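You operate a simulated robot arm through the tools that you are given. There is no shell and no other tool. Be economical: measure what you need, move in short steps, check, and stop when the job is done.

The job below is to be done with a simulated two-armed robot. You get a single attempt, and the scene is never put back.

TASK
Take the teal slip brush and put it on the little batt. Then shut the sample drawer. Then take the short level and put it on the test batt. Do these in the order given. Set down upright: short level.
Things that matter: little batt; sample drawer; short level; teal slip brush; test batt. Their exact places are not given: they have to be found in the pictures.

It is judged by the outcome, as a careful person would: the job done as asked, and still so three seconds after it is handed in. It fails if anything else is knocked over, pushed out of place, dropped, spilled or broken.

THE ROBOT
Two 6-joint arms with three-finger grippers on one trunk, on a base that drives. Base frame: it is fixed to the floor where the robot stands at the start and does not move with it; the origin is under the middle of the robot, x ahead of it, y to its left, z up; the surface under the hand at the start is at about z = 85. Readings come in cm, degrees, newtons and seconds.
The left shoulder is at the start at [2.1, 17, 143.3], the right one opposite. With the tool pointing down near the work surface each hand reaches from about 36 to 64 cm from the robot's upright axis, wherever it stands, measured 20 degrees to its own side. Places, roughly: little batt [50, -250, 25]; sample drawer [-340, -380, 100]; short level [-400, -375, 75]; test batt [-150, -525, 100]. Payload 2.2 kg a hand.
The TCP of each hand is the grasp point between the finger pads, 2.5 cm short of the fingertips. In the tool frame z runs along the fingers and y along their closing line. The gripper opens to 10.4 cm. The gripper's body begins 7.4 cm behind the TCP.
Orientation is told as [roll, pitch, yaw] about the base's x, y, z axes, in that order, counted from this pose: with the fingers straight down and closing along the base's y, the tool's x points along the base's -x, its y along +y and its z along -z.

THE INTERFACE
- The arms move only by the tool nudge_tool. It takes "left_deltas", "right_deltas" or both (then of equal length, played together; a hand with none holds still); each is a list of rows, each a list of 7 numbers: the shift along the base's x, y, z in units of 500 mm (1.0 is 500 mm), then the turn, a rotation vector about the base's x, y, z in units of 90 degrees (1.0 is 90 degrees), then the closure, from 0 (fully open) to 1 (shut). In form: [[x, y, z, wx, wy, wz, claw], ...]. A call has 1 to 8 rows; each row is the pose to reach, as a shift and turn from the pose commanded when the call began. A call with a number of a shift or a turn outside -1 to 1 is refused whole. Each row takes 0.2 s and may step no farther than 5 cm and 8.6 degrees from the row before; otherwise, or with a gripper value out of range, the whole call is refused. Where a pose cannot be reached the arm comes as near as it can. A force on the tool above 40 N (or 10 N above the force at the start of the call, whichever is more), or a blocked arm, ends the call early, and 0.2 s more pass. The fingers move at their own pace and stop on an object; they squeeze with about 32 N. The grip force told is the motor's: it shows also when the fingers shut on nothing. Time passes only in rows, and 0.2 s behind the last, so rows that repeat a pose let the fingers close. The reply holds the time, the measured pose of the TCP, the force on the tool along the base axes, the opening and the grip force, in the units named above and with some noise, with the torque about the TCP (base axes, N m) and any sound that the robot's microphone picked up.
- Cameras (640 x 400 px; columns grow to the right, rows downward): "scene" is now at [15.71, -2.4, 132.95]; the picture's right is [-0.27, -0.96, 0.00], its down [-0.52, 0.15, -0.84] and it looks along [0.81, -0.23, -0.54] (base axes); focal length 281 px, centre (320, 200). "left" rides on the left gripper at [8.2, -0.3, -10.4] in its tool frame; the picture's right is [0.04, 1.00, 0.00], its down [-0.75, 0.03, -0.66] and it looks along [-0.66, 0.03, 0.75] (tool axes); focal length 256 px, centre (320, 200). "right" rides on the right gripper at [8.2, 0.3, -10.4] in its tool frame; the picture's right is [-0.04, 1.00, 0.00], its down [-0.75, -0.03, -0.66] and it looks along [-0.66, -0.03, 0.75] (tool axes); focal length 256 px, centre (320, 200).
- grab_frame(camera): a new picture of that camera. No time passes.
- lift_body(by): slides the trunk up (or, below 0, down) by that many cm; the arms and the scene camera ride with it, the base frame stays. It gives what a move gives, with no picture.
- steer(legs): drives the robot by 1 to 6 legs, each [ahead, left, turn to the left] in cm, cm and degrees, along the robot's own axes; the way and the turn of a leg run together, so that a leg with both is an arc; at most 150 cm and 180 degrees a leg. The arms and the cameras ride along, it lands a little off, and it stops where it bumps. It gives what a move gives.
- turn_head(pan, tilt): turns the head with the scene camera to pan (to the left, within 60 degrees either way) and tilt (down, from -29 to 69), counted from straight ahead of the robot. It gives what a move gives.
- pixel_to_xyz(camera, pixels): there is no depth. For up to 12 entries [column, row, z] of the newest picture of that camera ("zoom" is the newest enlarged one), the place [x, y] in the base frame at which the ray of that pixel passes the height z, good to about 0.2 cm. No time passes.
- zoom(camera, box): a new picture of the part [left, top, right, bottom] of that camera's present view, enlarged. No time passes.
- sign_off(): hands the job in; it is judged then, once.

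Keep the steps short. Do not move on a guess: measure, check each grasp and each placing, and mend mistakes. In all there are 110 turns and 100 pictures (those below and enlarged ones count). Leave the grippers open and the arms clear of the work at the hand-in unless told otherwise, and finish with a single line.

The tools are called after "Emit:" by a JSON object that holds its "name" and its "arguments". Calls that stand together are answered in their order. nudge_tool: Moves the arms, as the interface text tells. Its arguments: {"type":"object","properties":{"left_deltas":{"type":"array","items":{"type":"array","items":{"type":"number"}}},"right_deltas":{"type":"array","items":{"type":"array","items":{"type":"number"}}}},"required":[]} The other tools are called the same way: lift_body (by) slides the trunk up or down; steer (legs) drives the base; turn_head (pan, tilt) turns the head that bears the scene camera; grab_frame (camera) takes a picture; pixel_to_xyz (camera, pixels) gives the place at which the rays of pixels pass given heights; zoom (camera, box) takes an enlarged picture of a part of a camera's view; sign_off () hands the job in.

At the start:

```text
time_s: 0.0
left_tcp_pos: [60.07, 9.72, 111.47]
left_tool_rot: [0.0, 0.0, 0.0]
left_ft_force: [-0.2, 0.0, 0.0]
left_torque: [0.01, -0.02, -0.01]
left_grip_width: 10.4
left_grip_force: 0.1
right_tcp_pos: [44.86, -44.07, 105.38]
right_tool_rot: [0.0, 0.0, 0.0]
right_ft_force: [-0.3, 0.1, 0.2]
right_torque: [-0.03, 0.02, 0.01]
right_grip_width: 10.41
right_grip_force: 0.1
trunk travel left (down, up): [-62.5, 11.7]
robot x, y, heading: [0.06, 0.13, 0.1]
head pan, tilt: [-15.9, 32.7]
```

scene: 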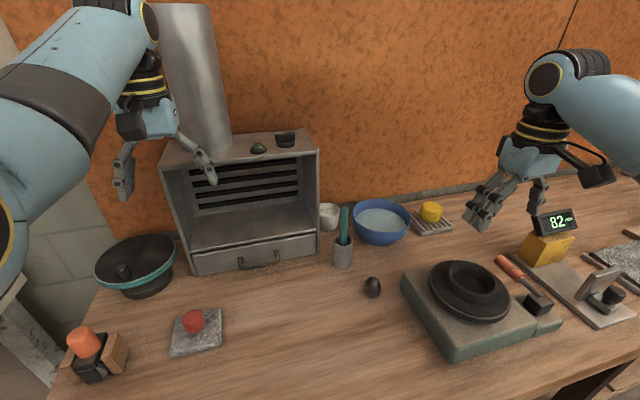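
right: 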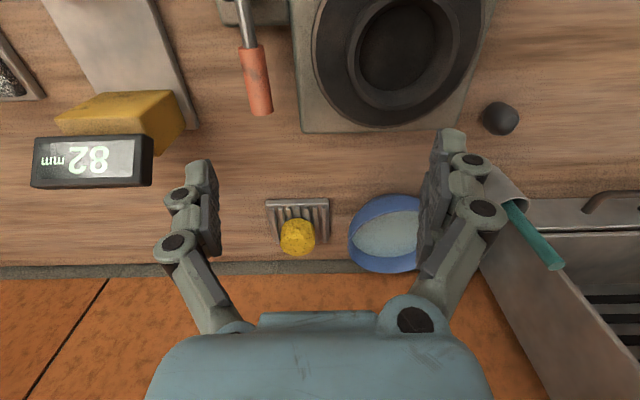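
left: 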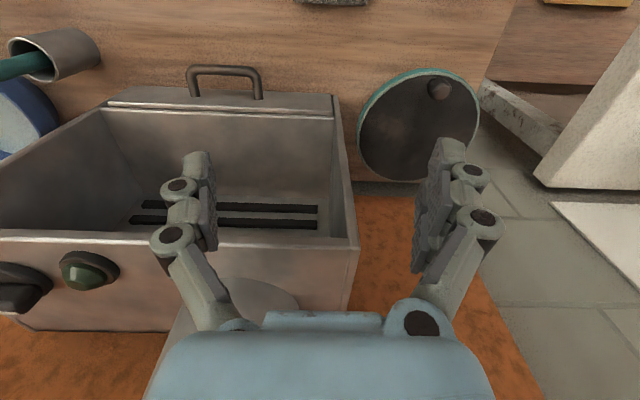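

The teal brush seems to stand in a cup at about (343,240) in the scene view. I'll enlarge it there and in the right-hand view.

Emit:
{"name": "zoom", "arguments": {"camera": "scene", "box": [280, 180, 440, 300]}}

Emit:
{"name": "zoom", "arguments": {"camera": "right", "box": [420, 80, 640, 300]}}

```text
3.33 times, centred on (360, 240) of scene
```

zoom: 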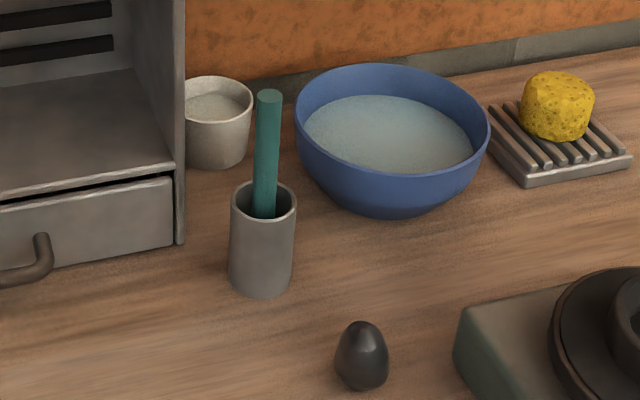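

```text
1.82 times, centred on (530, 190) of right
```

zoom: 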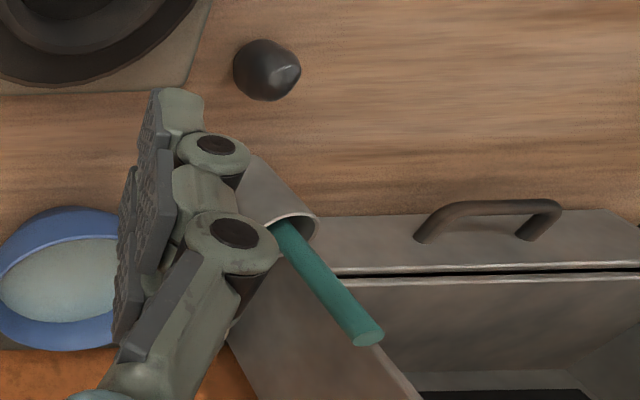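

I'll triangulate the brush top and the cup from both cameras.

Emit:
{"name": "pixel_to_xyz", "arguments": {"camera": "scene", "pixels": [[344.7, 208.5, 95], [344.7, 208.5, 100], [344.7, 208.5, 105], [344.7, 208.5, 110], [342.6, 268, 85], [339, 234, 95], [340, 239, 95], [339, 245, 95]]}}

Emit:
{"name": "pixel_to_xyz", "arguments": {"camera": "right", "pixels": [[556.4, 264, 95], [556.4, 264, 100], [556.4, 264, 105], [556.4, 264, 110], [512, 202, 93], [512, 202, 95], [512, 202, 97]]}}

```text
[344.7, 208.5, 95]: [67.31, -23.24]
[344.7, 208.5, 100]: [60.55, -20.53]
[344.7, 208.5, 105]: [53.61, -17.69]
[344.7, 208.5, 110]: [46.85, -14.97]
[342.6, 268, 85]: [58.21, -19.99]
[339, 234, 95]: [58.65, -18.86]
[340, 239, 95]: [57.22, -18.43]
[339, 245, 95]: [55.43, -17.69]
```

```text
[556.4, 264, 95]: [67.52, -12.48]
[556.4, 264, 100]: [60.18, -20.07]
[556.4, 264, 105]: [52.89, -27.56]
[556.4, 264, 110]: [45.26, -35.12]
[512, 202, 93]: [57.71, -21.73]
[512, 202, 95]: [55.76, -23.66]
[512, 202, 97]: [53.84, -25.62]
```

Brush top is at about (60.4,-20.3,100), cup rim at about z 92. I'll check how near the kiln box's right front edge and bowl are.

Emit:
{"name": "pixel_to_xyz", "arguments": {"camera": "scene", "pixels": [[319, 256, 85], [319, 152, 105], [319, 152, 107], [196, 277, 85], [382, 243, 85], [352, 215, 93], [410, 220, 93], [373, 297, 85]]}}

Emit:
{"name": "zoom", "arguments": {"camera": "scene", "box": [480, 180, 640, 320]}}

```text
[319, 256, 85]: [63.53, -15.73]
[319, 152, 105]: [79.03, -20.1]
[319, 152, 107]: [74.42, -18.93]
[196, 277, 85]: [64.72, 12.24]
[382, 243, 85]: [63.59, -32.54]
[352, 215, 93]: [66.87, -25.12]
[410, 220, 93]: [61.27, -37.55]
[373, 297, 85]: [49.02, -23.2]
```

```text
2.86 times, centred on (560, 250) of scene
```

zoom: 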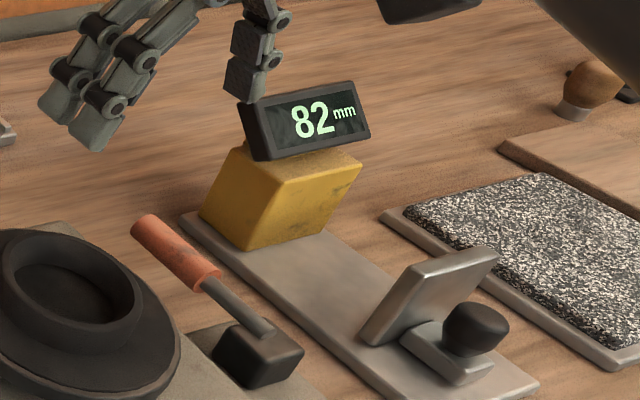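

The kiln front is at x≈63.5, y≥-15.7. I'll bring the right hand in front of the brush, tilted 60° forward and half closed.

Emit:
{"name": "nudge_tool", "arguments": {"right_deltas": [[0.0, 0.06, 0.02, 0, -0.09, 0, 0.2], [0.0, 0.13, 0.02, 0, -0.18, 0, 0.5], [0.0, 0.2, 0.0, 0, -0.27, 0, 0.5], [0.0, 0.27, -0.02, 0, -0.36, 0, 0.5], [0.0, 0.34, -0.04, 0, -0.45, 0, 0.5], [0.0, 0.41, -0.06, 0, -0.54, 0, 0.5], [0.0, 0.475, -0.08, 0, -0.63, 0, 0.5], [0.0, 0.475, -0.088, 0, -0.667, 0, 0.5]]}}

Emit:
{"name": "grab_frame", "arguments": {"camera": "scene"}}

Emit:
{"name": "grab_frame", "arguments": {"camera": "right"}}

```text
time_s: 1.8
left_tcp_pos: [60.28, 9.6, 111.4]
left_tool_rot: [0.0, -0.1, 0.0]
left_ft_force: [-0.9, 0.1, 0.2]
left_torque: [0.02, 0.03, 0.0]
left_grip_width: 10.4
left_grip_force: 0.1
right_tcp_pos: [44.96, -20.3, 100.88]
right_tool_rot: [-0.2, -60.0, 0.0]
right_ft_force: [0.2, -0.5, 0.1]
right_torque: [0.01, 0.0, 0.07]
right_grip_width: 5.21
right_grip_force: 0.0
trunk travel left (down, up): [-62.5, 11.7]
robot x, y, heading: [0.07, -0.01, -0.1]
head pan, tilt: [-15.9, 32.7]
```

```text
93 pictures are left
```

scene: 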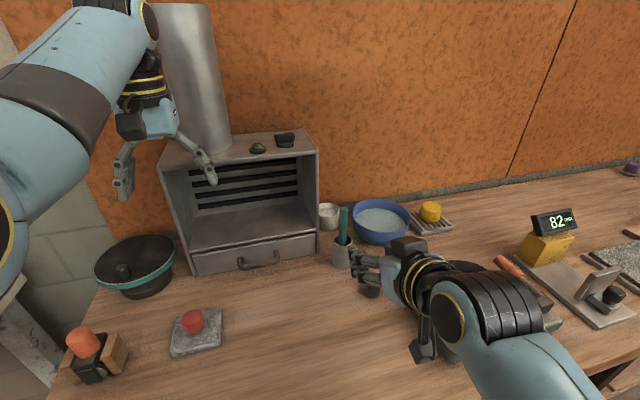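

```text
92 pictures are left
```

right: 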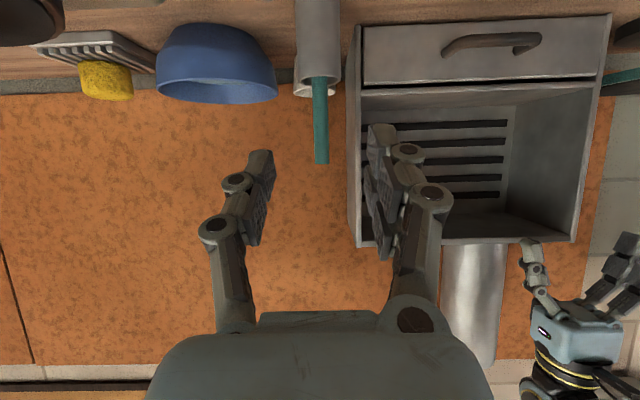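

The brush is centred between the fingers (col 320). I'll advance to z 97 and close.

Emit:
{"name": "nudge_tool", "arguments": {"right_deltas": [[0.08, 0, -0.02, 0, 0, 0, 0.5], [0.16, 0, -0.045, 0, 0, 0, 0.5], [0.24, 0, -0.065, 0, 0, 0, 0.5], [0.305, 0, -0.078, 0, 0, 0, 0.5], [0.305, 0, -0.078, 0, 0, 0, 0.5]]}}

Emit:
{"name": "grab_frame", "arguments": {"camera": "right"}}

Emit:
{"name": "zoom", "arguments": {"camera": "scene", "box": [280, 180, 440, 300]}}

```text
time_s: 3.0
left_tcp_pos: [60.08, 9.72, 111.62]
left_tool_rot: [0.0, -0.1, 0.0]
left_ft_force: [0.0, 0.1, -0.3]
left_torque: [-0.02, 0.01, 0.03]
left_grip_width: 10.42
left_grip_force: 0.0
right_tcp_pos: [60.4, -20.44, 97.24]
right_tool_rot: [0.0, -60.0, 0.1]
right_ft_force: [0.0, -0.5, -0.4]
right_torque: [-0.02, -0.02, 0.01]
right_grip_width: 5.2
right_grip_force: 0.2
trunk travel left (down, up): [-62.5, 11.7]
robot x, y, heading: [-0.1, 0.21, 0.1]
head pan, tilt: [-15.9, 32.7]
```

```text
91 pictures are left
```

right: 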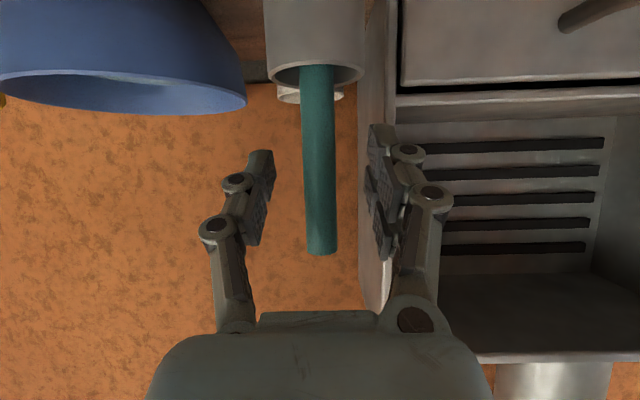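

```text
3.33 times, centred on (360, 240) of scene
```

zoom: 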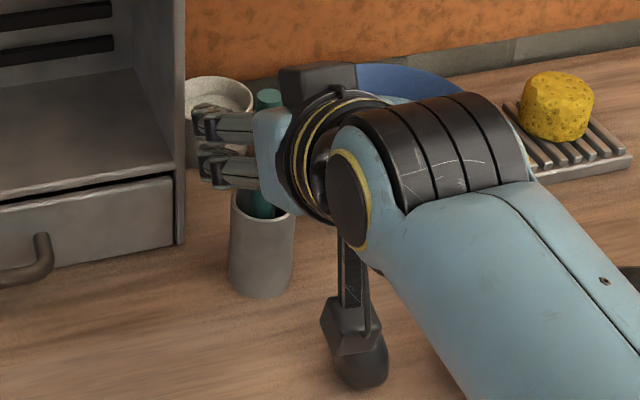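

The brush is between the pads, clear of the rim. I'll close the fingers.

Emit:
{"name": "nudge_tool", "arguments": {"right_deltas": [[0, 0, 0, 0, 0, 0, 1], [0, 0, 0, 0, 0, 0, 1], [0, 0, 0, 0, 0, 0, 1], [0, 0, 0, 0, 0, 0, 1]]}}

Emit:
{"name": "grab_frame", "arguments": {"camera": "right"}}

```text
time_s: 4.0
left_tcp_pos: [60.25, 9.8, 111.52]
left_tool_rot: [0.0, 0.0, 0.1]
left_ft_force: [-0.3, 0.7, -0.6]
left_torque: [-0.01, -0.04, -0.01]
left_grip_width: 10.4
left_grip_force: 0.0
right_tcp_pos: [60.51, -20.35, 97.14]
right_tool_rot: [0.0, -60.0, 0.0]
right_ft_force: [1.5, 5.5, -0.4]
right_torque: [0.54, -0.17, 0.02]
right_grip_width: 0.59
right_grip_force: 30.7
trunk travel left (down, up): [-62.5, 11.7]
robot x, y, heading: [0.16, -0.25, 0.1]
head pan, tilt: [-15.9, 32.7]
```

```text
89 pictures are left
```

right: 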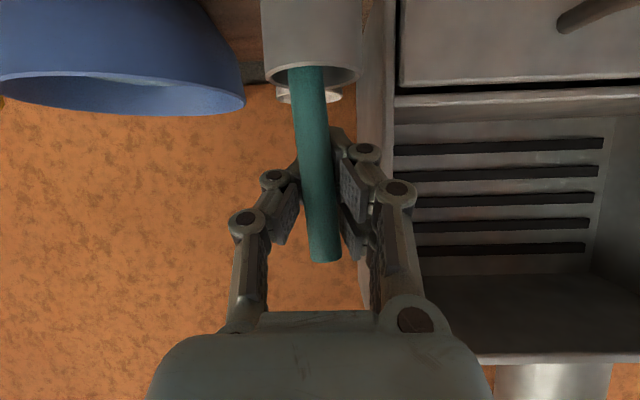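

The width of 0.59 looks small for this handle. I'll zoom in to check.

Emit:
{"name": "zoom", "arguments": {"camera": "right", "box": [220, 50, 420, 280]}}

Emit:
{"name": "zoom", "arguments": {"camera": "scene", "box": [310, 190, 390, 280]}}

```text
1.74 times, centred on (320, 165) of right
```

zoom: 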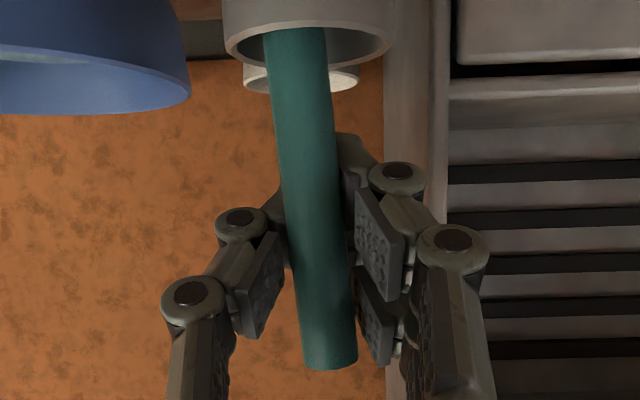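

```text
4.44 times, centred on (350, 235) of scene
```

zoom: 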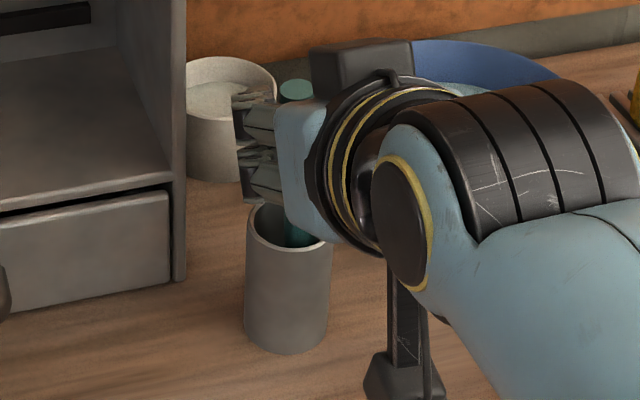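

The brush seems to sit nearer the palm than the pads. I'll re-triangulate its top.

Emit:
{"name": "pixel_to_xyz", "arguments": {"camera": "scene", "pixels": [[344.4, 210, 98], [344.4, 210, 100], [344.4, 210, 102], [344.4, 210, 104]]}}

Emit:
{"name": "pixel_to_xyz", "arguments": {"camera": "right", "pixels": [[326, 257, 98], [326, 257, 100], [326, 257, 102], [326, 257, 104], [307, 70, 92], [307, 70, 93]]}}

```text
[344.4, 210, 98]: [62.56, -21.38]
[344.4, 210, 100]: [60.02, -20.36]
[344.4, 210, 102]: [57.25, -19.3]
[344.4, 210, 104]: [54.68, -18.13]
```

```text
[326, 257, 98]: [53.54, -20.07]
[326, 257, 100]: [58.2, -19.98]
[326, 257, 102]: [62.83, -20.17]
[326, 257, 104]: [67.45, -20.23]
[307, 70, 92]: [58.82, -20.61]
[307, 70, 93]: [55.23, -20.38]
```

The brush sits ~1.1 cm short of the pad centre (x≈59.3). I'll open, pull back 1.3 cm, and close again.

Emit:
{"name": "nudge_tool", "arguments": {"right_deltas": [[0, 0, 0, 0, 0, 0, 0.6], [0, 0.004, 0, 0, 0, 0, 0.6], [-0.027, 0.004, 0, 0, 0, 0, 0.6], [-0.027, 0.004, 0, 0, 0, 0, 0.6], [-0.027, 0.004, 0, 0, 0, 0, 1], [-0.027, 0.004, 0, 0, 0, 0, 1], [-0.027, 0.004, 0, 0, 0, 0, 1], [-0.027, 0.004, 0, 0, 0, 0, 1]]}}

Emit:
{"name": "zoom", "arguments": {"camera": "right", "box": [220, 50, 420, 280]}}

```text
time_s: 5.8
left_tcp_pos: [60.04, 9.81, 111.52]
left_tool_rot: [0.0, 0.1, -0.1]
left_ft_force: [0.9, 0.0, -0.3]
left_torque: [0.02, 0.0, -0.02]
left_grip_width: 10.39
left_grip_force: 0.0
right_tcp_pos: [58.84, -20.11, 97.22]
right_tool_rot: [-0.1, -60.0, 0.0]
right_ft_force: [0.0, -0.1, 0.0]
right_torque: [0.01, 0.01, -0.02]
right_grip_width: 1.38
right_grip_force: 31.8
trunk travel left (down, up): [-62.5, 11.7]
robot x, y, heading: [-0.03, -0.12, 0.0]
head pan, tilt: [-15.9, 32.7]
```

```text
1.74 times, centred on (320, 165) of right
```

zoom: 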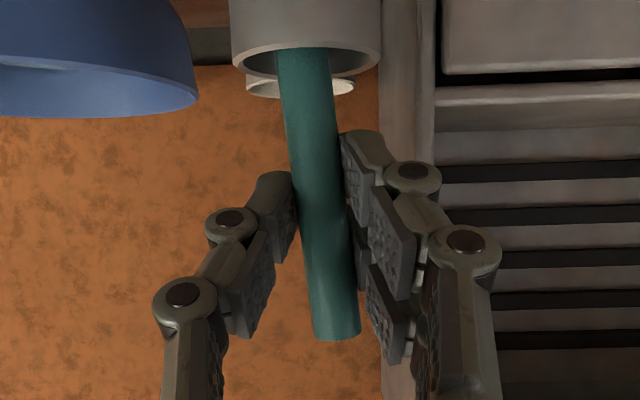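

Width is now 1.38 with no side force, so the grip is good. I'll lift straight up by 14 cm.

Emit:
{"name": "nudge_tool", "arguments": {"right_deltas": [[0, 0, 0.04, 0, 0, 0, 1], [0, 0, 0.1, 0, 0, 0, 1], [0, 0, 0.16, 0, 0, 0, 1], [0, 0, 0.22, 0, 0, 0, 1], [0, 0, 0.28, 0, 0, 0, 1], [0, 0, 0.28, 0, 0, 0, 1]]}}

Emit:
{"name": "grab_frame", "arguments": {"camera": "right"}}

Emit:
{"name": "grab_frame", "arguments": {"camera": "scene"}}

```text
time_s: 7.2
left_tcp_pos: [60.22, 9.71, 111.57]
left_tool_rot: [0.0, 0.0, 0.0]
left_ft_force: [0.2, 0.4, 0.3]
left_torque: [0.01, 0.01, -0.03]
left_grip_width: 10.38
left_grip_force: 0.0
right_tcp_pos: [58.96, -20.16, 111.13]
right_tool_rot: [-0.1, -60.0, 0.0]
right_ft_force: [-0.1, 0.2, -1.2]
right_torque: [0.0, -0.03, 0.02]
right_grip_width: 1.39
right_grip_force: 32.1
trunk travel left (down, up): [-62.5, 11.7]
robot x, y, heading: [0.2, -0.2, -0.1]
head pan, tilt: [-15.9, 32.7]
```

```text
85 pictures are left
```

right: 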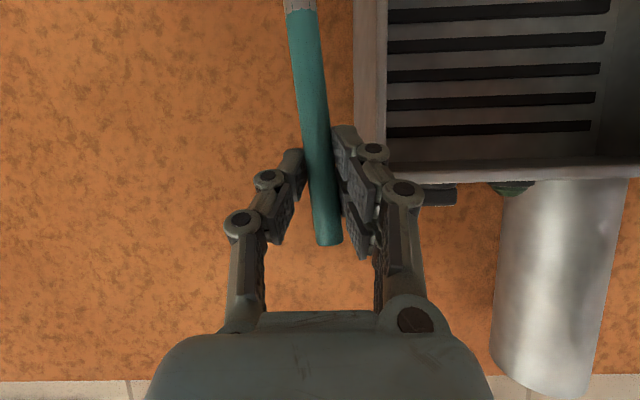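

```text
84 pictures are left
```

scene: 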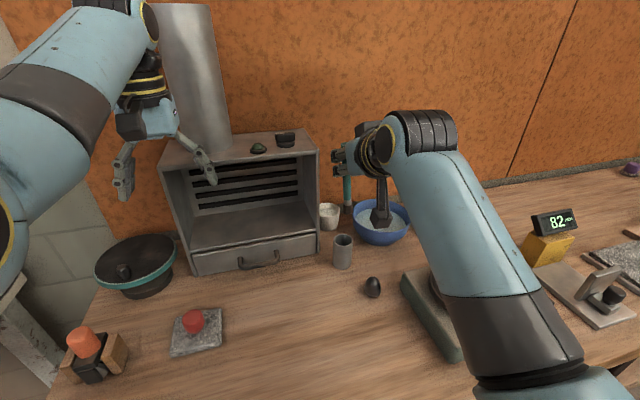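

I'll zoom to check the bristle end has left the cup.

Emit:
{"name": "zoom", "arguments": {"camera": "scene", "box": [310, 130, 390, 250]}}

```text
3.33 times, centred on (350, 190) of scene
```

zoom: 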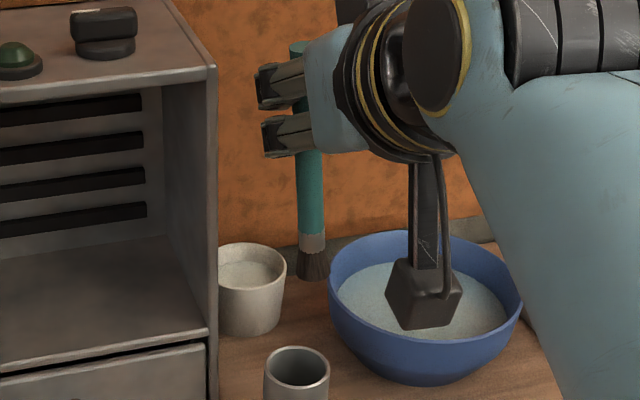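

The bristle tip is clear of the cup. Now I'll pull the right hand toward the body while raising it, and look to the right.

Emit:
{"name": "nudge_tool", "arguments": {"right_deltas": [[-0.08, 0, 0.02, 0, 0, 0, 1], [-0.16, 0, 0.04, 0, 0, 0, 1], [-0.24, -0.02, 0.06, 0, 0, 0, 1], [-0.3, -0.04, 0.06, 0, 0, 0, 1]]}}

Emit:
{"name": "turn_head", "arguments": {"pan": -60, "tilt": 25}}

Emit:
{"name": "grab_frame", "arguments": {"camera": "scene"}}

```text
time_s: 8.2
left_tcp_pos: [60.08, 9.73, 111.55]
left_tool_rot: [0.0, -0.1, 0.0]
left_ft_force: [0.4, -0.5, 0.1]
left_torque: [0.01, -0.03, -0.02]
left_grip_width: 10.38
left_grip_force: 0.0
right_tcp_pos: [43.71, -22.11, 114.13]
right_tool_rot: [0.3, -60.1, -0.3]
right_ft_force: [-0.4, 0.5, -0.2]
right_torque: [-0.03, 0.02, 0.0]
right_grip_width: 1.36
right_grip_force: 31.7
trunk travel left (down, up): [-62.5, 11.7]
robot x, y, heading: [-0.26, -0.14, -0.1]
head pan, tilt: [-15.9, 32.7]
```

```text
time_s: 9.3
left_tcp_pos: [60.3, 9.83, 111.4]
left_tool_rot: [-0.1, 0.0, 0.0]
left_ft_force: [-0.1, -0.4, -0.1]
left_torque: [0.01, 0.02, -0.02]
left_grip_width: 10.4
left_grip_force: 0.0
right_tcp_pos: [43.84, -22.13, 114.12]
right_tool_rot: [-0.1, -60.0, 0.0]
right_ft_force: [-0.5, -1.7, -0.1]
right_torque: [0.01, 0.06, -0.01]
right_grip_width: 1.34
right_grip_force: 32.1
trunk travel left (down, up): [-62.5, 11.7]
robot x, y, heading: [-0.01, 0.04, 0.2]
head pan, tilt: [-60.0, 25.0]
```

```text
82 pictures are left
```

scene: 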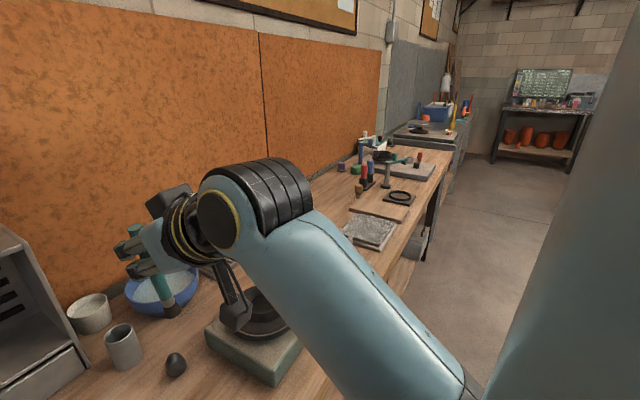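

The aisle on my right is clear. I'll back off the bench by 55 cm, slide right 110 cm, and look for the low batt.

Emit:
{"name": "steer", "arguments": {"legs": [[-55, 0, 0], [0, -110, 0]]}}

Emit:
{"name": "turn_head", "arguments": {"pan": -45, "tilt": 25}}

Emit:
{"name": "grab_frame", "arguments": {"camera": "scene"}}

```text
time_s: 17.9
left_tcp_pos: [3.9, -101.94, 111.5]
left_tool_rot: [0.1, 0.0, 0.8]
left_ft_force: [0.3, 0.0, 0.3]
left_torque: [0.01, 0.01, 0.0]
left_grip_width: 10.39
left_grip_force: 0.1
right_tcp_pos: [-11.84, -134.01, 114.11]
right_tool_rot: [-0.1, -60.0, 0.8]
right_ft_force: [0.3, -0.6, -0.3]
right_torque: [0.0, 0.0, -0.01]
right_grip_width: 1.26
right_grip_force: 32.0
trunk travel left (down, up): [-62.5, 11.7]
robot x, y, heading: [-55.72, -112.48, 0.8]
head pan, tilt: [-60.0, 25.0]
```

```text
time_s: 18.7
left_tcp_pos: [4.03, -101.98, 111.49]
left_tool_rot: [0.0, 0.0, 0.8]
left_ft_force: [0.4, -0.6, 0.4]
left_torque: [0.0, 0.01, -0.01]
left_grip_width: 10.39
left_grip_force: 0.1
right_tcp_pos: [-11.96, -134.12, 114.08]
right_tool_rot: [-0.1, -60.0, 0.9]
right_ft_force: [-0.4, -1.1, 0.3]
right_torque: [0.0, -0.05, 0.0]
right_grip_width: 1.26
right_grip_force: 31.9
trunk travel left (down, up): [-62.5, 11.7]
robot x, y, heading: [-56.13, -112.27, 1.0]
head pan, tilt: [-45.0, 25.0]
```

```text
81 pictures are left
```

scene: 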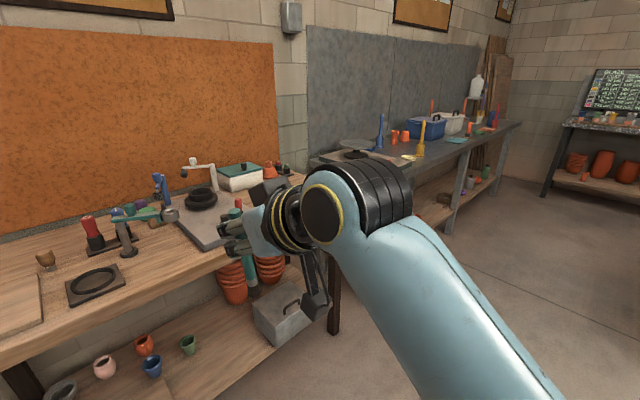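

The low shelf of the second bench seems the place. I'll slide right another 130 cm and look there.

Emit:
{"name": "steer", "arguments": {"legs": [[0, -130, -1]]}}

Emit:
{"name": "turn_head", "arguments": {"pan": 0, "tilt": 35}}

Emit:
{"name": "grab_frame", "arguments": {"camera": "scene"}}

Emit:
{"name": "grab_frame", "arguments": {"camera": "right"}}

```text
time_s: 25.3
left_tcp_pos: [5.56, -234.56, 111.55]
left_tool_rot: [0.1, 0.0, 0.5]
left_ft_force: [-0.6, -0.3, -0.2]
left_torque: [0.02, 0.03, 0.0]
left_grip_width: 10.42
left_grip_force: 0.1
right_tcp_pos: [-10.61, -266.51, 114.19]
right_tool_rot: [0.0, -60.0, 0.5]
right_ft_force: [-0.5, -0.2, -0.1]
right_torque: [0.0, -0.04, 0.05]
right_grip_width: 1.17
right_grip_force: 32.1
trunk travel left (down, up): [-62.5, 11.7]
robot x, y, heading: [-54.12, -244.66, 0.5]
head pan, tilt: [-45.0, 25.0]
```

```text
time_s: 26.4
left_tcp_pos: [5.49, -234.34, 111.5]
left_tool_rot: [0.0, 0.0, 0.4]
left_ft_force: [-0.4, 0.2, -0.3]
left_torque: [0.04, 0.03, 0.0]
left_grip_width: 10.41
left_grip_force: 0.1
right_tcp_pos: [-10.6, -266.53, 114.15]
right_tool_rot: [-0.1, -60.0, 0.6]
right_ft_force: [0.0, -0.5, -0.4]
right_torque: [0.02, -0.02, 0.0]
right_grip_width: 1.18
right_grip_force: 31.9
trunk travel left (down, up): [-62.5, 11.7]
robot x, y, heading: [-54.4, -244.51, 0.2]
head pan, tilt: [0.0, 35.0]
```

```text
80 pictures are left
```

scene: 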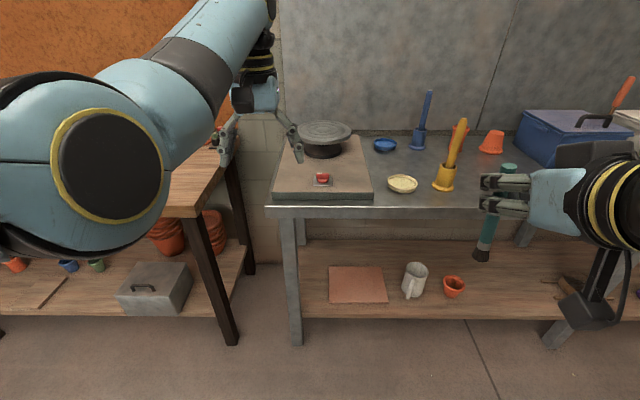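

```text
79 pictures are left
```

right: 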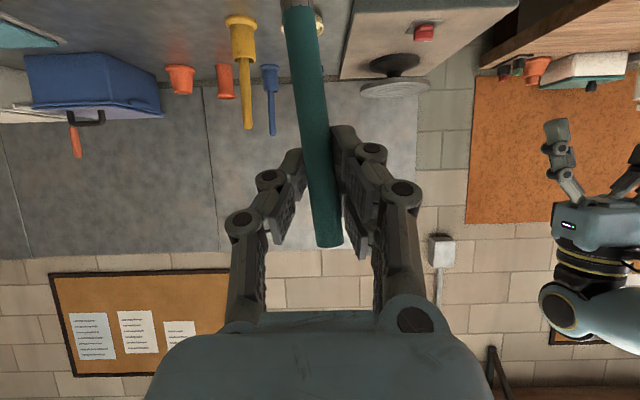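

The pinkish square tile on the low shelf at (357,285) looks like the little batt. I'll measure it, the shelf edge and the bench top edge.

Emit:
{"name": "pixel_to_xyz", "arguments": {"camera": "scene", "pixels": [[331, 302, 25], [388, 302, 25], [383, 267, 25], [329, 267, 25], [303, 318, 25], [297, 345, 0], [540, 318, 25], [271, 206, 85], [271, 206, 80], [414, 297, 25], [286, 208, 75], [415, 268, 32]]}}

Emit:
{"name": "zoom", "arguments": {"camera": "scene", "box": [250, 180, 500, 340]}}

```text
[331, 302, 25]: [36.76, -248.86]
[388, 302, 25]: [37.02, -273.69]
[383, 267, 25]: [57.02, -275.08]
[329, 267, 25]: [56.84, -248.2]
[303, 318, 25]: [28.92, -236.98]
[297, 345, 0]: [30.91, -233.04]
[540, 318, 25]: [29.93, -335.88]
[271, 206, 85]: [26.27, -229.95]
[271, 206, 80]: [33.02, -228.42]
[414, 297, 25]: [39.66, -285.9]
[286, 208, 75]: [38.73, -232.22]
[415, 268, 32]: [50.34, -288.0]
```

```text
2.50 times, centred on (375, 260) of scene
```

zoom: 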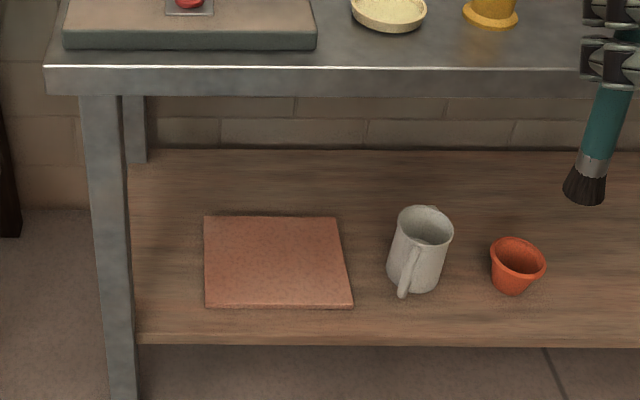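

The tile spans about x 37–57, y −249…−275 on the low shelf under the bench. I'll tuck the left arm away. At the same time I'll start turning the right hand so the brush lies nearly flat, bristles toward +y, in two calls.

Emit:
{"name": "nudge_tool", "arguments": {"left_deltas": [[-0.08, 0.04, 0.03, 0, 0, 0, 0], [-0.16, 0.08, 0.06, 0, 0, 0, 0], [-0.24, 0.12, 0.09, 0, 0, 0, 0], [-0.32, 0.17, 0.12, 0, 0, 0, 0], [-0.4, 0.21, 0.14, 0, 0, 0, 0], [-0.48, 0.26, 0.17, 0, 0, 0, 0], [-0.56, 0.3, 0.2, 0, 0, 0, 0]], "right_deltas": [[0, -0.02, 0, 0.0461, 0.0461, -0.0601, 1], [0, -0.04, 0, 0.0922, 0.0922, -0.1202, 1], [0, -0.06, 0, 0.1384, 0.1384, -0.1803, 1], [0, -0.08, 0, 0.1845, 0.1845, -0.2404, 1], [0, -0.1, 0, 0.2306, 0.2306, -0.3006, 1], [0, -0.12, 0, 0.2767, 0.2767, -0.3607, 1], [0, -0.14, 0, 0.3229, 0.3229, -0.4208, 1]]}}

Emit:
{"name": "nudge_tool", "arguments": {"right_deltas": [[0, 0, 0, 0.0461, 0.0461, -0.0601, 1], [0, 0, 0, 0.0922, 0.0922, -0.1202, 1], [0, 0, 0, 0.1384, 0.1384, -0.1803, 1], [0, 0, 0, 0.1845, 0.1845, -0.2404, 1], [0, 0, 0, 0.2306, 0.2306, -0.3006, 1], [0, 0, 0, 0.2767, 0.2767, -0.3607, 1], [0, 0, 0, 0.3229, 0.3229, -0.4208, 1]]}}

Emit:
{"name": "grab_frame", "arguments": {"camera": "right"}}

Emit:
{"name": "grab_frame", "arguments": {"camera": "scene"}}

```text
time_s: 28.2
left_tcp_pos: [-11.39, -221.96, 102.27]
left_tool_rot: [8.8, -1.6, 1.6]
left_ft_force: [0.7, 0.2, -0.1]
left_torque: [0.01, 0.0, -0.03]
left_grip_width: 10.37
left_grip_force: 0.0
left hand out of reach, approached as far as the arm can: row 1, 2, 3, 4, 5, 6, 7
right_tcp_pos: [-10.47, -273.43, 114.02]
right_tool_rot: [17.5, -21.6, -51.3]
right_ft_force: [0.2, -0.5, -0.5]
right_torque: [0.02, -0.01, -0.03]
right_grip_width: 1.15
right_grip_force: 31.8
trunk travel left (down, up): [-62.5, 11.7]
robot x, y, heading: [-54.58, -244.82, 0.7]
head pan, tilt: [0.0, 35.0]
stopped in row 7 (left hand): the arm was blocked; the commanded pose is now the measured one
```

```text
time_s: 29.8
left_tcp_pos: [-11.26, -221.89, 102.36]
left_tool_rot: [8.7, -1.7, 1.6]
left_ft_force: [0.1, 0.2, 0.2]
left_torque: [0.03, 0.01, -0.01]
left_grip_width: 10.41
left_grip_force: 0.0
right_tcp_pos: [-13.25, -277.51, 111.24]
right_tool_rot: [1.4, 16.0, -89.9]
right_ft_force: [-0.6, 0.4, -0.2]
right_torque: [0.03, 0.0, 0.04]
right_grip_width: 1.16
right_grip_force: 32.1
right hand out of reach, approached as far as the arm can: row 1, 2, 3, 4, 5, 6, 7
trunk travel left (down, up): [-62.5, 11.7]
robot x, y, heading: [-54.51, -244.84, 0.8]
head pan, tilt: [0.0, 35.0]
```

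```text
77 pictures are left
```

right: 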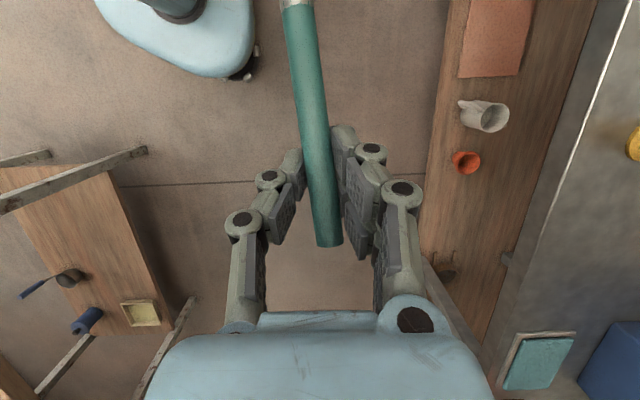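

```text
76 pictures are left
```

scene: 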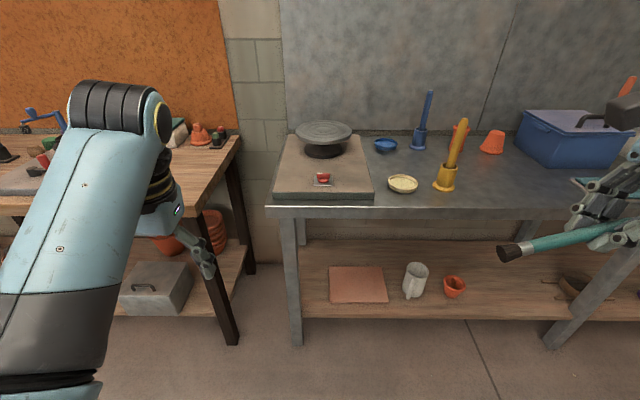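

The brush is held flat with bristles to the left. The left hand is still too far forward, so I'll swing it out to the side along an arc about its shoulder.

Emit:
{"name": "nudge_tool", "arguments": {"left_deltas": [[-0.02, 0.09, 0, 0, 0, 0.0756, 0], [-0.052, 0.182, 0, 0, 0, 0.151, 0], [-0.094, 0.27, 0, 0, 0, 0.227, 0], [-0.146, 0.352, 0, 0, 0, 0.302, 0], [-0.208, 0.43, 0, 0, 0, 0.378, 0], [-0.278, 0.498, 0, 0, 0, 0.454, 0], [-0.356, 0.558, 0, 0, 0, 0.529, 0], [-0.44, 0.608, 0, 0, 0, 0.605, 0]]}}

Emit:
{"name": "lift_body", "arguments": {"by": -58}}

Emit:
{"name": "grab_frame", "arguments": {"camera": "scene"}}

```text
time_s: 31.6
left_tcp_pos: [-30.5, -199.43, 103.29]
left_tool_rot: [8.8, -1.7, 56.1]
left_ft_force: [-0.2, -0.6, 0.6]
left_torque: [0.02, -0.05, -0.03]
left_grip_width: 10.41
left_grip_force: 0.0
left hand out of reach, approached as far as the arm can: row 1, 2, 3, 4, 7, 8
right_tcp_pos: [-13.27, -277.56, 111.19]
right_tool_rot: [1.6, 16.0, -89.7]
right_ft_force: [-0.7, -0.8, -0.5]
right_torque: [0.02, -0.02, -0.01]
right_grip_width: 1.11
right_grip_force: 32.0
trunk travel left (down, up): [-62.5, 11.7]
robot x, y, heading: [-54.49, -244.97, 0.2]
head pan, tilt: [0.0, 35.0]
```

```text
refused: -58 is not a number from -40 to 40
```

```text
75 pictures are left
```

scene: 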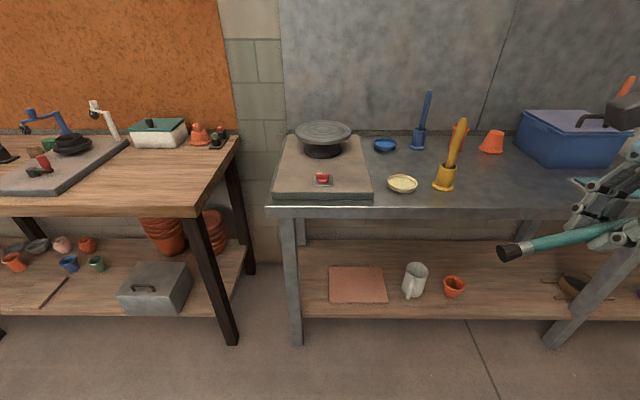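

I'll lower the trunk in two steps of 40 and 20 cm.

Emit:
{"name": "lift_body", "arguments": {"by": -40}}

Emit:
{"name": "lift_body", "arguments": {"by": -20}}

Emit:
{"name": "turn_head", "arguments": {"pan": -15, "tilt": 15}}

Emit:
{"name": "grab_frame", "arguments": {"camera": "scene"}}

```text
time_s: 35.5
left_tcp_pos: [-33.33, -199.09, 59.96]
left_tool_rot: [17.2, 4.2, 56.2]
left_ft_force: [-0.7, -0.6, 0.4]
left_torque: [0.01, -0.02, 0.04]
left_grip_width: 10.39
left_grip_force: 0.1
right_tcp_pos: [-13.11, -277.3, 71.27]
right_tool_rot: [0.5, 15.1, -89.8]
right_ft_force: [0.9, 0.1, -0.6]
right_torque: [-0.03, 0.03, -0.01]
right_grip_width: 1.07
right_grip_force: 32.2
trunk travel left (down, up): [-22.5, 51.7]
robot x, y, heading: [-54.36, -245.0, 0.3]
head pan, tilt: [0.0, 35.0]
```

```text
time_s: 37.6
left_tcp_pos: [-38.62, -199.36, 37.08]
left_tool_rot: [29.8, 12.5, 58.0]
left_ft_force: [-0.2, -0.5, -0.1]
left_torque: [-0.01, -0.02, 0.01]
left_grip_width: 10.43
left_grip_force: 0.1
right_tcp_pos: [-13.13, -277.21, 51.1]
right_tool_rot: [0.4, 15.2, -89.8]
right_ft_force: [0.0, 0.0, 0.1]
right_torque: [-0.06, 0.01, 0.01]
right_grip_width: 1.05
right_grip_force: 32.2
trunk travel left (down, up): [-2.5, 71.7]
robot x, y, heading: [-54.51, -244.69, 0.5]
head pan, tilt: [0.0, 35.0]
```

```text
time_s: 38.5
left_tcp_pos: [-38.65, -199.35, 37.01]
left_tool_rot: [29.8, 12.6, 58.1]
left_ft_force: [0.7, 0.3, -0.7]
left_torque: [-0.02, 0.01, 0.01]
left_grip_width: 10.42
left_grip_force: 0.0
right_tcp_pos: [-13.14, -277.22, 51.04]
right_tool_rot: [0.4, 15.2, -89.7]
right_ft_force: [0.4, 0.5, 0.0]
right_torque: [0.0, -0.01, 0.0]
right_grip_width: 1.05
right_grip_force: 32.0
trunk travel left (down, up): [-2.5, 71.7]
robot x, y, heading: [-54.55, -244.58, 0.8]
head pan, tilt: [-15.0, 15.0]
```

```text
74 pictures are left
```

scene: 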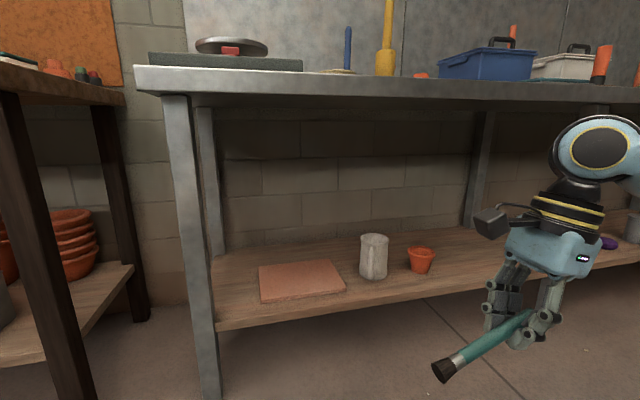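

Good view of the batt now. I'll cross-check its height with this second viewpoint.

Emit:
{"name": "pixel_to_xyz", "arguments": {"camera": "scene", "pixels": [[260, 301, 24], [260, 301, 26], [260, 301, 28], [345, 290, 24], [345, 290, 26], [345, 290, 28], [339, 262, 26], [259, 266, 26], [376, 279, 25], [218, 332, 25], [165, 95, 79], [375, 236, 35]]}}

Emit:
{"name": "zoom", "arguments": {"camera": "right", "box": [220, 0, 420, 280]}}

```text
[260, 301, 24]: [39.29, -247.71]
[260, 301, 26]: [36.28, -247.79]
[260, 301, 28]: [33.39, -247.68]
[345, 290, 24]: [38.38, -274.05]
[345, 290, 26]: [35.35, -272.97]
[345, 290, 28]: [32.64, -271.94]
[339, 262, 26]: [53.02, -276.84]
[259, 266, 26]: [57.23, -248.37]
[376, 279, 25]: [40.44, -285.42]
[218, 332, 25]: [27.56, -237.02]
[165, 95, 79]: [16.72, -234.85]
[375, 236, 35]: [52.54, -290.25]
```

```text
1.43 times, centred on (320, 140) of right
```

zoom: 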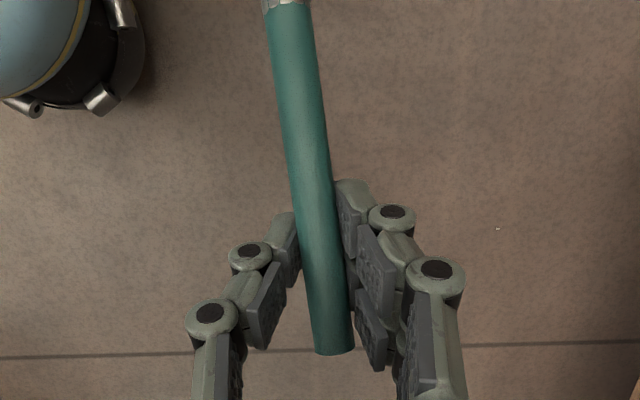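

The batt top is at z≈25.3 and the bench underside near z 80. I'll lower the hand to about z 36 before driving in under the bench.

Emit:
{"name": "nudge_tool", "arguments": {"right_deltas": [[0, 0.04, -0.075, 0, 0, 0, 1], [0, 0.08, -0.15, 0, 0, 0, 1], [0, 0.12, -0.225, 0, 0, 0, 1], [0, 0.16, -0.3, 0, 0, 0, 1], [0, 0.16, -0.3, 0, 0, 0, 1]]}}

Emit:
{"name": "grab_frame", "arguments": {"camera": "scene"}}

```text
time_s: 39.6
left_tcp_pos: [-38.65, -199.29, 36.99]
left_tool_rot: [29.8, 12.6, 58.0]
left_ft_force: [0.3, 0.3, -1.1]
left_torque: [-0.01, 0.0, 0.0]
left_grip_width: 10.42
left_grip_force: 0.1
right_tcp_pos: [-13.4, -269.3, 36.12]
right_tool_rot: [0.4, 15.1, -89.8]
right_ft_force: [0.3, 0.4, -1.0]
right_torque: [0.02, 0.02, 0.02]
right_grip_width: 1.04
right_grip_force: 31.9
trunk travel left (down, up): [-2.5, 71.7]
robot x, y, heading: [-54.3, -245.11, 0.8]
head pan, tilt: [-15.0, 15.0]
```

```text
72 pictures are left
```

scene: 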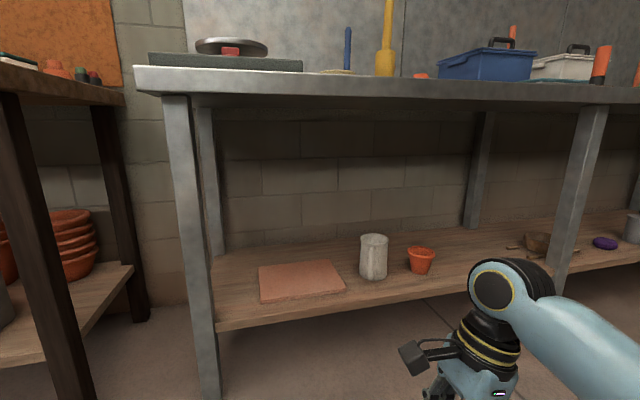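

The hand is low and the wrist is well under the bench top. I'll drive ahead 42 cm.

Emit:
{"name": "steer", "arguments": {"legs": [[42, 0, -0.8]]}}

Emit:
{"name": "turn_head", "arguments": {"pan": -20, "tilt": 38}}

Emit:
{"name": "grab_frame", "arguments": {"camera": "scene"}}

Emit:
{"name": "grab_frame", "arguments": {"camera": "right"}}

```text
time_s: 42.3
left_tcp_pos: [4.79, -199.43, 37.0]
left_tool_rot: [29.7, 12.6, 57.1]
left_ft_force: [0.4, -0.3, 0.4]
left_torque: [0.04, 0.0, -0.02]
left_grip_width: 10.43
left_grip_force: 0.1
right_tcp_pos: [29.08, -269.62, 36.14]
right_tool_rot: [0.3, 15.0, -90.7]
right_ft_force: [-0.2, 0.0, -0.9]
right_torque: [0.01, 0.0, 0.0]
right_grip_width: 1.01
right_grip_force: 32.4
trunk travel left (down, up): [-2.5, 71.7]
robot x, y, heading: [-11.69, -244.62, -0.0]
head pan, tilt: [-15.0, 15.0]
```

```text
time_s: 43.1
left_tcp_pos: [4.68, -199.42, 37.0]
left_tool_rot: [29.9, 12.6, 57.2]
left_ft_force: [0.6, 0.6, -0.1]
left_torque: [0.01, 0.01, 0.04]
left_grip_width: 10.41
left_grip_force: 0.1
right_tcp_pos: [29.1, -269.65, 36.04]
right_tool_rot: [0.3, 15.1, -90.6]
right_ft_force: [0.8, -1.1, 0.4]
right_torque: [-0.02, -0.02, 0.0]
right_grip_width: 0.99
right_grip_force: 32.4
trunk travel left (down, up): [-2.5, 71.7]
robot x, y, heading: [-11.73, -244.61, 0.1]
head pan, tilt: [-20.0, 38.0]
```

```text
71 pictures are left
```

scene: 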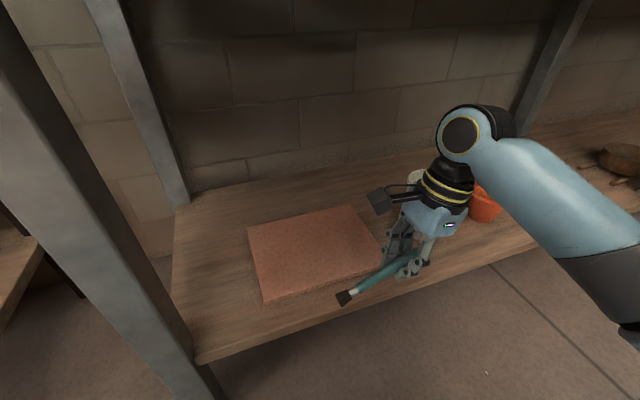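

```text
70 pictures are left
```

right: 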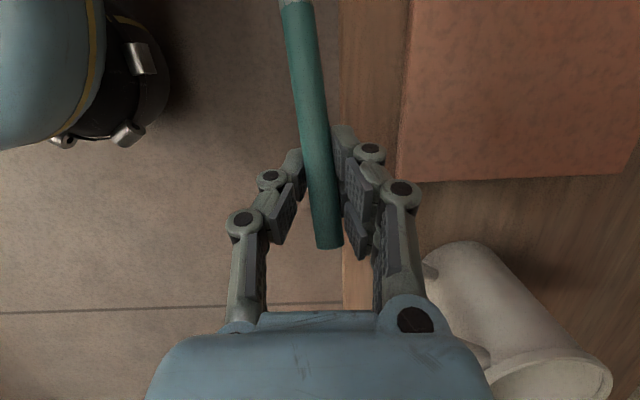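

The mug is just right of the hand. I'll shift left 5 cm first, then forward 15.5 cm over the batt at the same height.

Emit:
{"name": "nudge_tool", "arguments": {"right_deltas": [[0.0, 0.09, 0, 0, 0, 0, 1], [0.08, 0.1, 0, 0, 0, 0, 1], [0.16, 0.1, 0, 0, 0, 0, 1], [0.24, 0.1, 0, 0, 0, 0, 1], [0.31, 0.1, 0, 0, 0, 0, 1], [0.31, 0.1, 0, 0, 0, 0, 1]]}}

Emit:
{"name": "grab_frame", "arguments": {"camera": "scene"}}

Emit:
{"name": "grab_frame", "arguments": {"camera": "right"}}

```text
time_s: 44.5
left_tcp_pos: [4.76, -199.33, 36.98]
left_tool_rot: [29.7, 12.5, 57.3]
left_ft_force: [-0.3, 0.1, 0.3]
left_torque: [-0.01, -0.04, 0.0]
left_grip_width: 10.42
left_grip_force: 0.0
right_tcp_pos: [44.29, -264.58, 36.02]
right_tool_rot: [0.4, 15.0, -90.6]
right_ft_force: [0.3, 0.1, -0.2]
right_torque: [-0.06, -0.05, 0.01]
right_grip_width: 1.02
right_grip_force: 31.9
trunk travel left (down, up): [-2.5, 71.7]
robot x, y, heading: [-11.67, -244.7, -0.3]
head pan, tilt: [-20.0, 38.0]
```

```text
69 pictures are left
```

scene: 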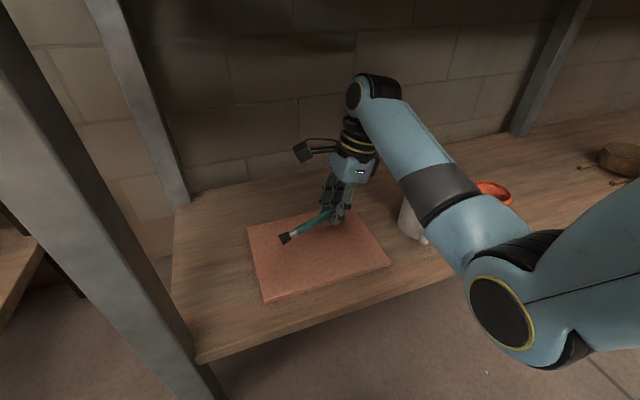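

```text
68 pictures are left
```

right: 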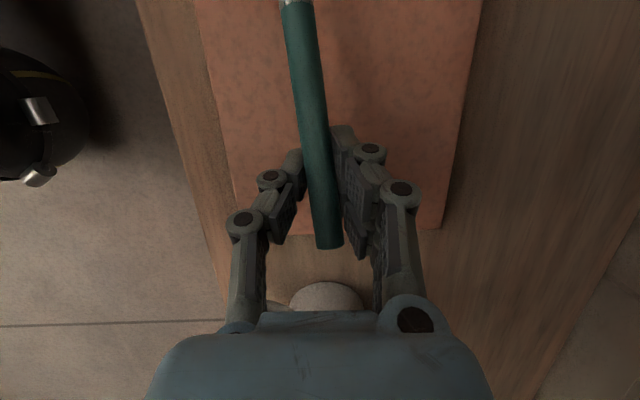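

The brush is over the batt. I'll lower 5.5 cm, then check.

Emit:
{"name": "nudge_tool", "arguments": {"right_deltas": [[0.005, 0, -0.04, 0, 0, 0, 1], [0.01, 0, -0.08, 0, 0, 0, 1], [0.01, 0, -0.11, 0, 0, 0, 1], [0.01, 0, -0.11, 0, 0, 0, 1]]}}

Emit:
{"name": "zoom", "arguments": {"camera": "scene", "box": [230, 120, 470, 310]}}

```text
time_s: 45.5
left_tcp_pos: [4.81, -199.38, 37.02]
left_tool_rot: [29.8, 12.5, 57.2]
left_ft_force: [0.6, 0.8, 0.0]
left_torque: [0.0, 0.0, 0.01]
left_grip_width: 10.41
left_grip_force: 0.1
right_tcp_pos: [45.04, -264.74, 30.76]
right_tool_rot: [0.5, 15.0, -90.6]
right_ft_force: [-0.7, 0.1, 4.5]
right_torque: [0.55, 0.1, 0.07]
right_grip_width: 1.02
right_grip_force: 31.7
trunk travel left (down, up): [-2.5, 71.7]
robot x, y, heading: [-11.63, -244.62, -0.5]
head pan, tilt: [-20.0, 38.0]
```

```text
2.11 times, centred on (350, 215) of scene
```

zoom: 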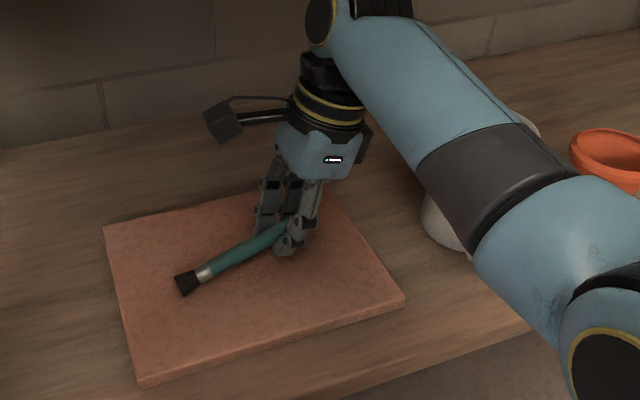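

The bristle tip has touched (4.5 N at a 12 cm arm), with the brush about 24° nose-down. I'll level it by 9° and then lower a bit more.

Emit:
{"name": "nudge_tool", "arguments": {"right_deltas": [[0, 0, 0.004, 0.05, 0, 0, 1], [0, 0, 0.004, 0.1, 0, 0, 1], [0, 0, -0.01, 0.1, 0, 0, 1], [0, 0, -0.022, 0.1, 0, 0, 1], [0, 0, -0.032, 0.1, 0, 0, 1], [0, 0, -0.032, 0.1, 0, 0, 1]]}}

Emit:
{"name": "zoom", "arguments": {"camera": "scene", "box": [250, 180, 410, 300]}}

Emit:
{"name": "grab_frame", "arguments": {"camera": "right"}}

```text
time_s: 46.9
left_tcp_pos: [4.78, -199.41, 37.01]
left_tool_rot: [29.8, 12.5, 57.2]
left_ft_force: [-0.8, -0.1, 0.0]
left_torque: [0.0, 0.0, 0.01]
left_grip_width: 10.37
left_grip_force: 0.0
right_tcp_pos: [45.52, -264.64, 29.43]
right_tool_rot: [1.1, 24.1, -90.4]
right_ft_force: [12.1, 0.6, 25.0]
right_torque: [-0.3, -0.57, 0.13]
right_grip_width: 1.2
right_grip_force: 31.9
trunk travel left (down, up): [-2.5, 71.7]
robot x, y, heading: [-11.48, -244.9, -0.3]
head pan, tilt: [-20.0, 38.0]
```

```text
3.33 times, centred on (330, 240) of scene
```

zoom: 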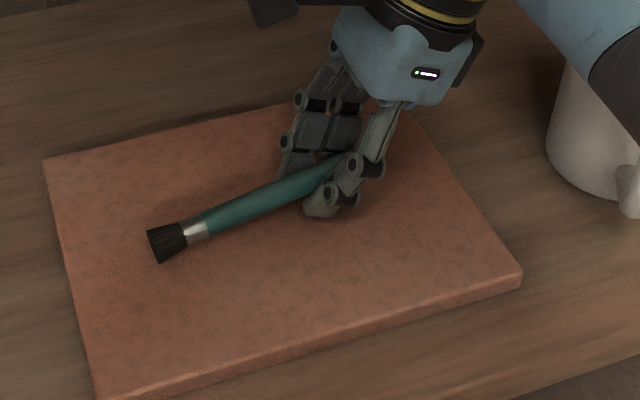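

```text
65 pictures are left
```

right: 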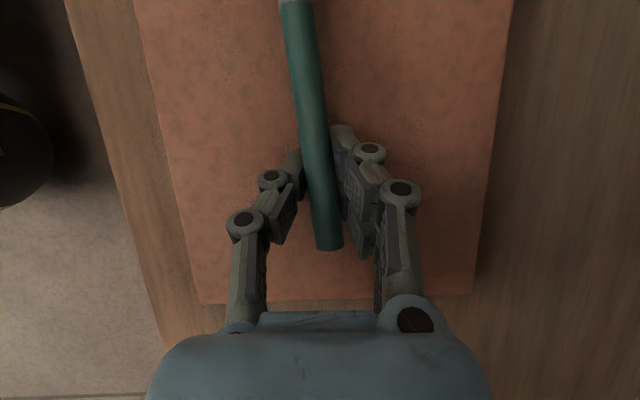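

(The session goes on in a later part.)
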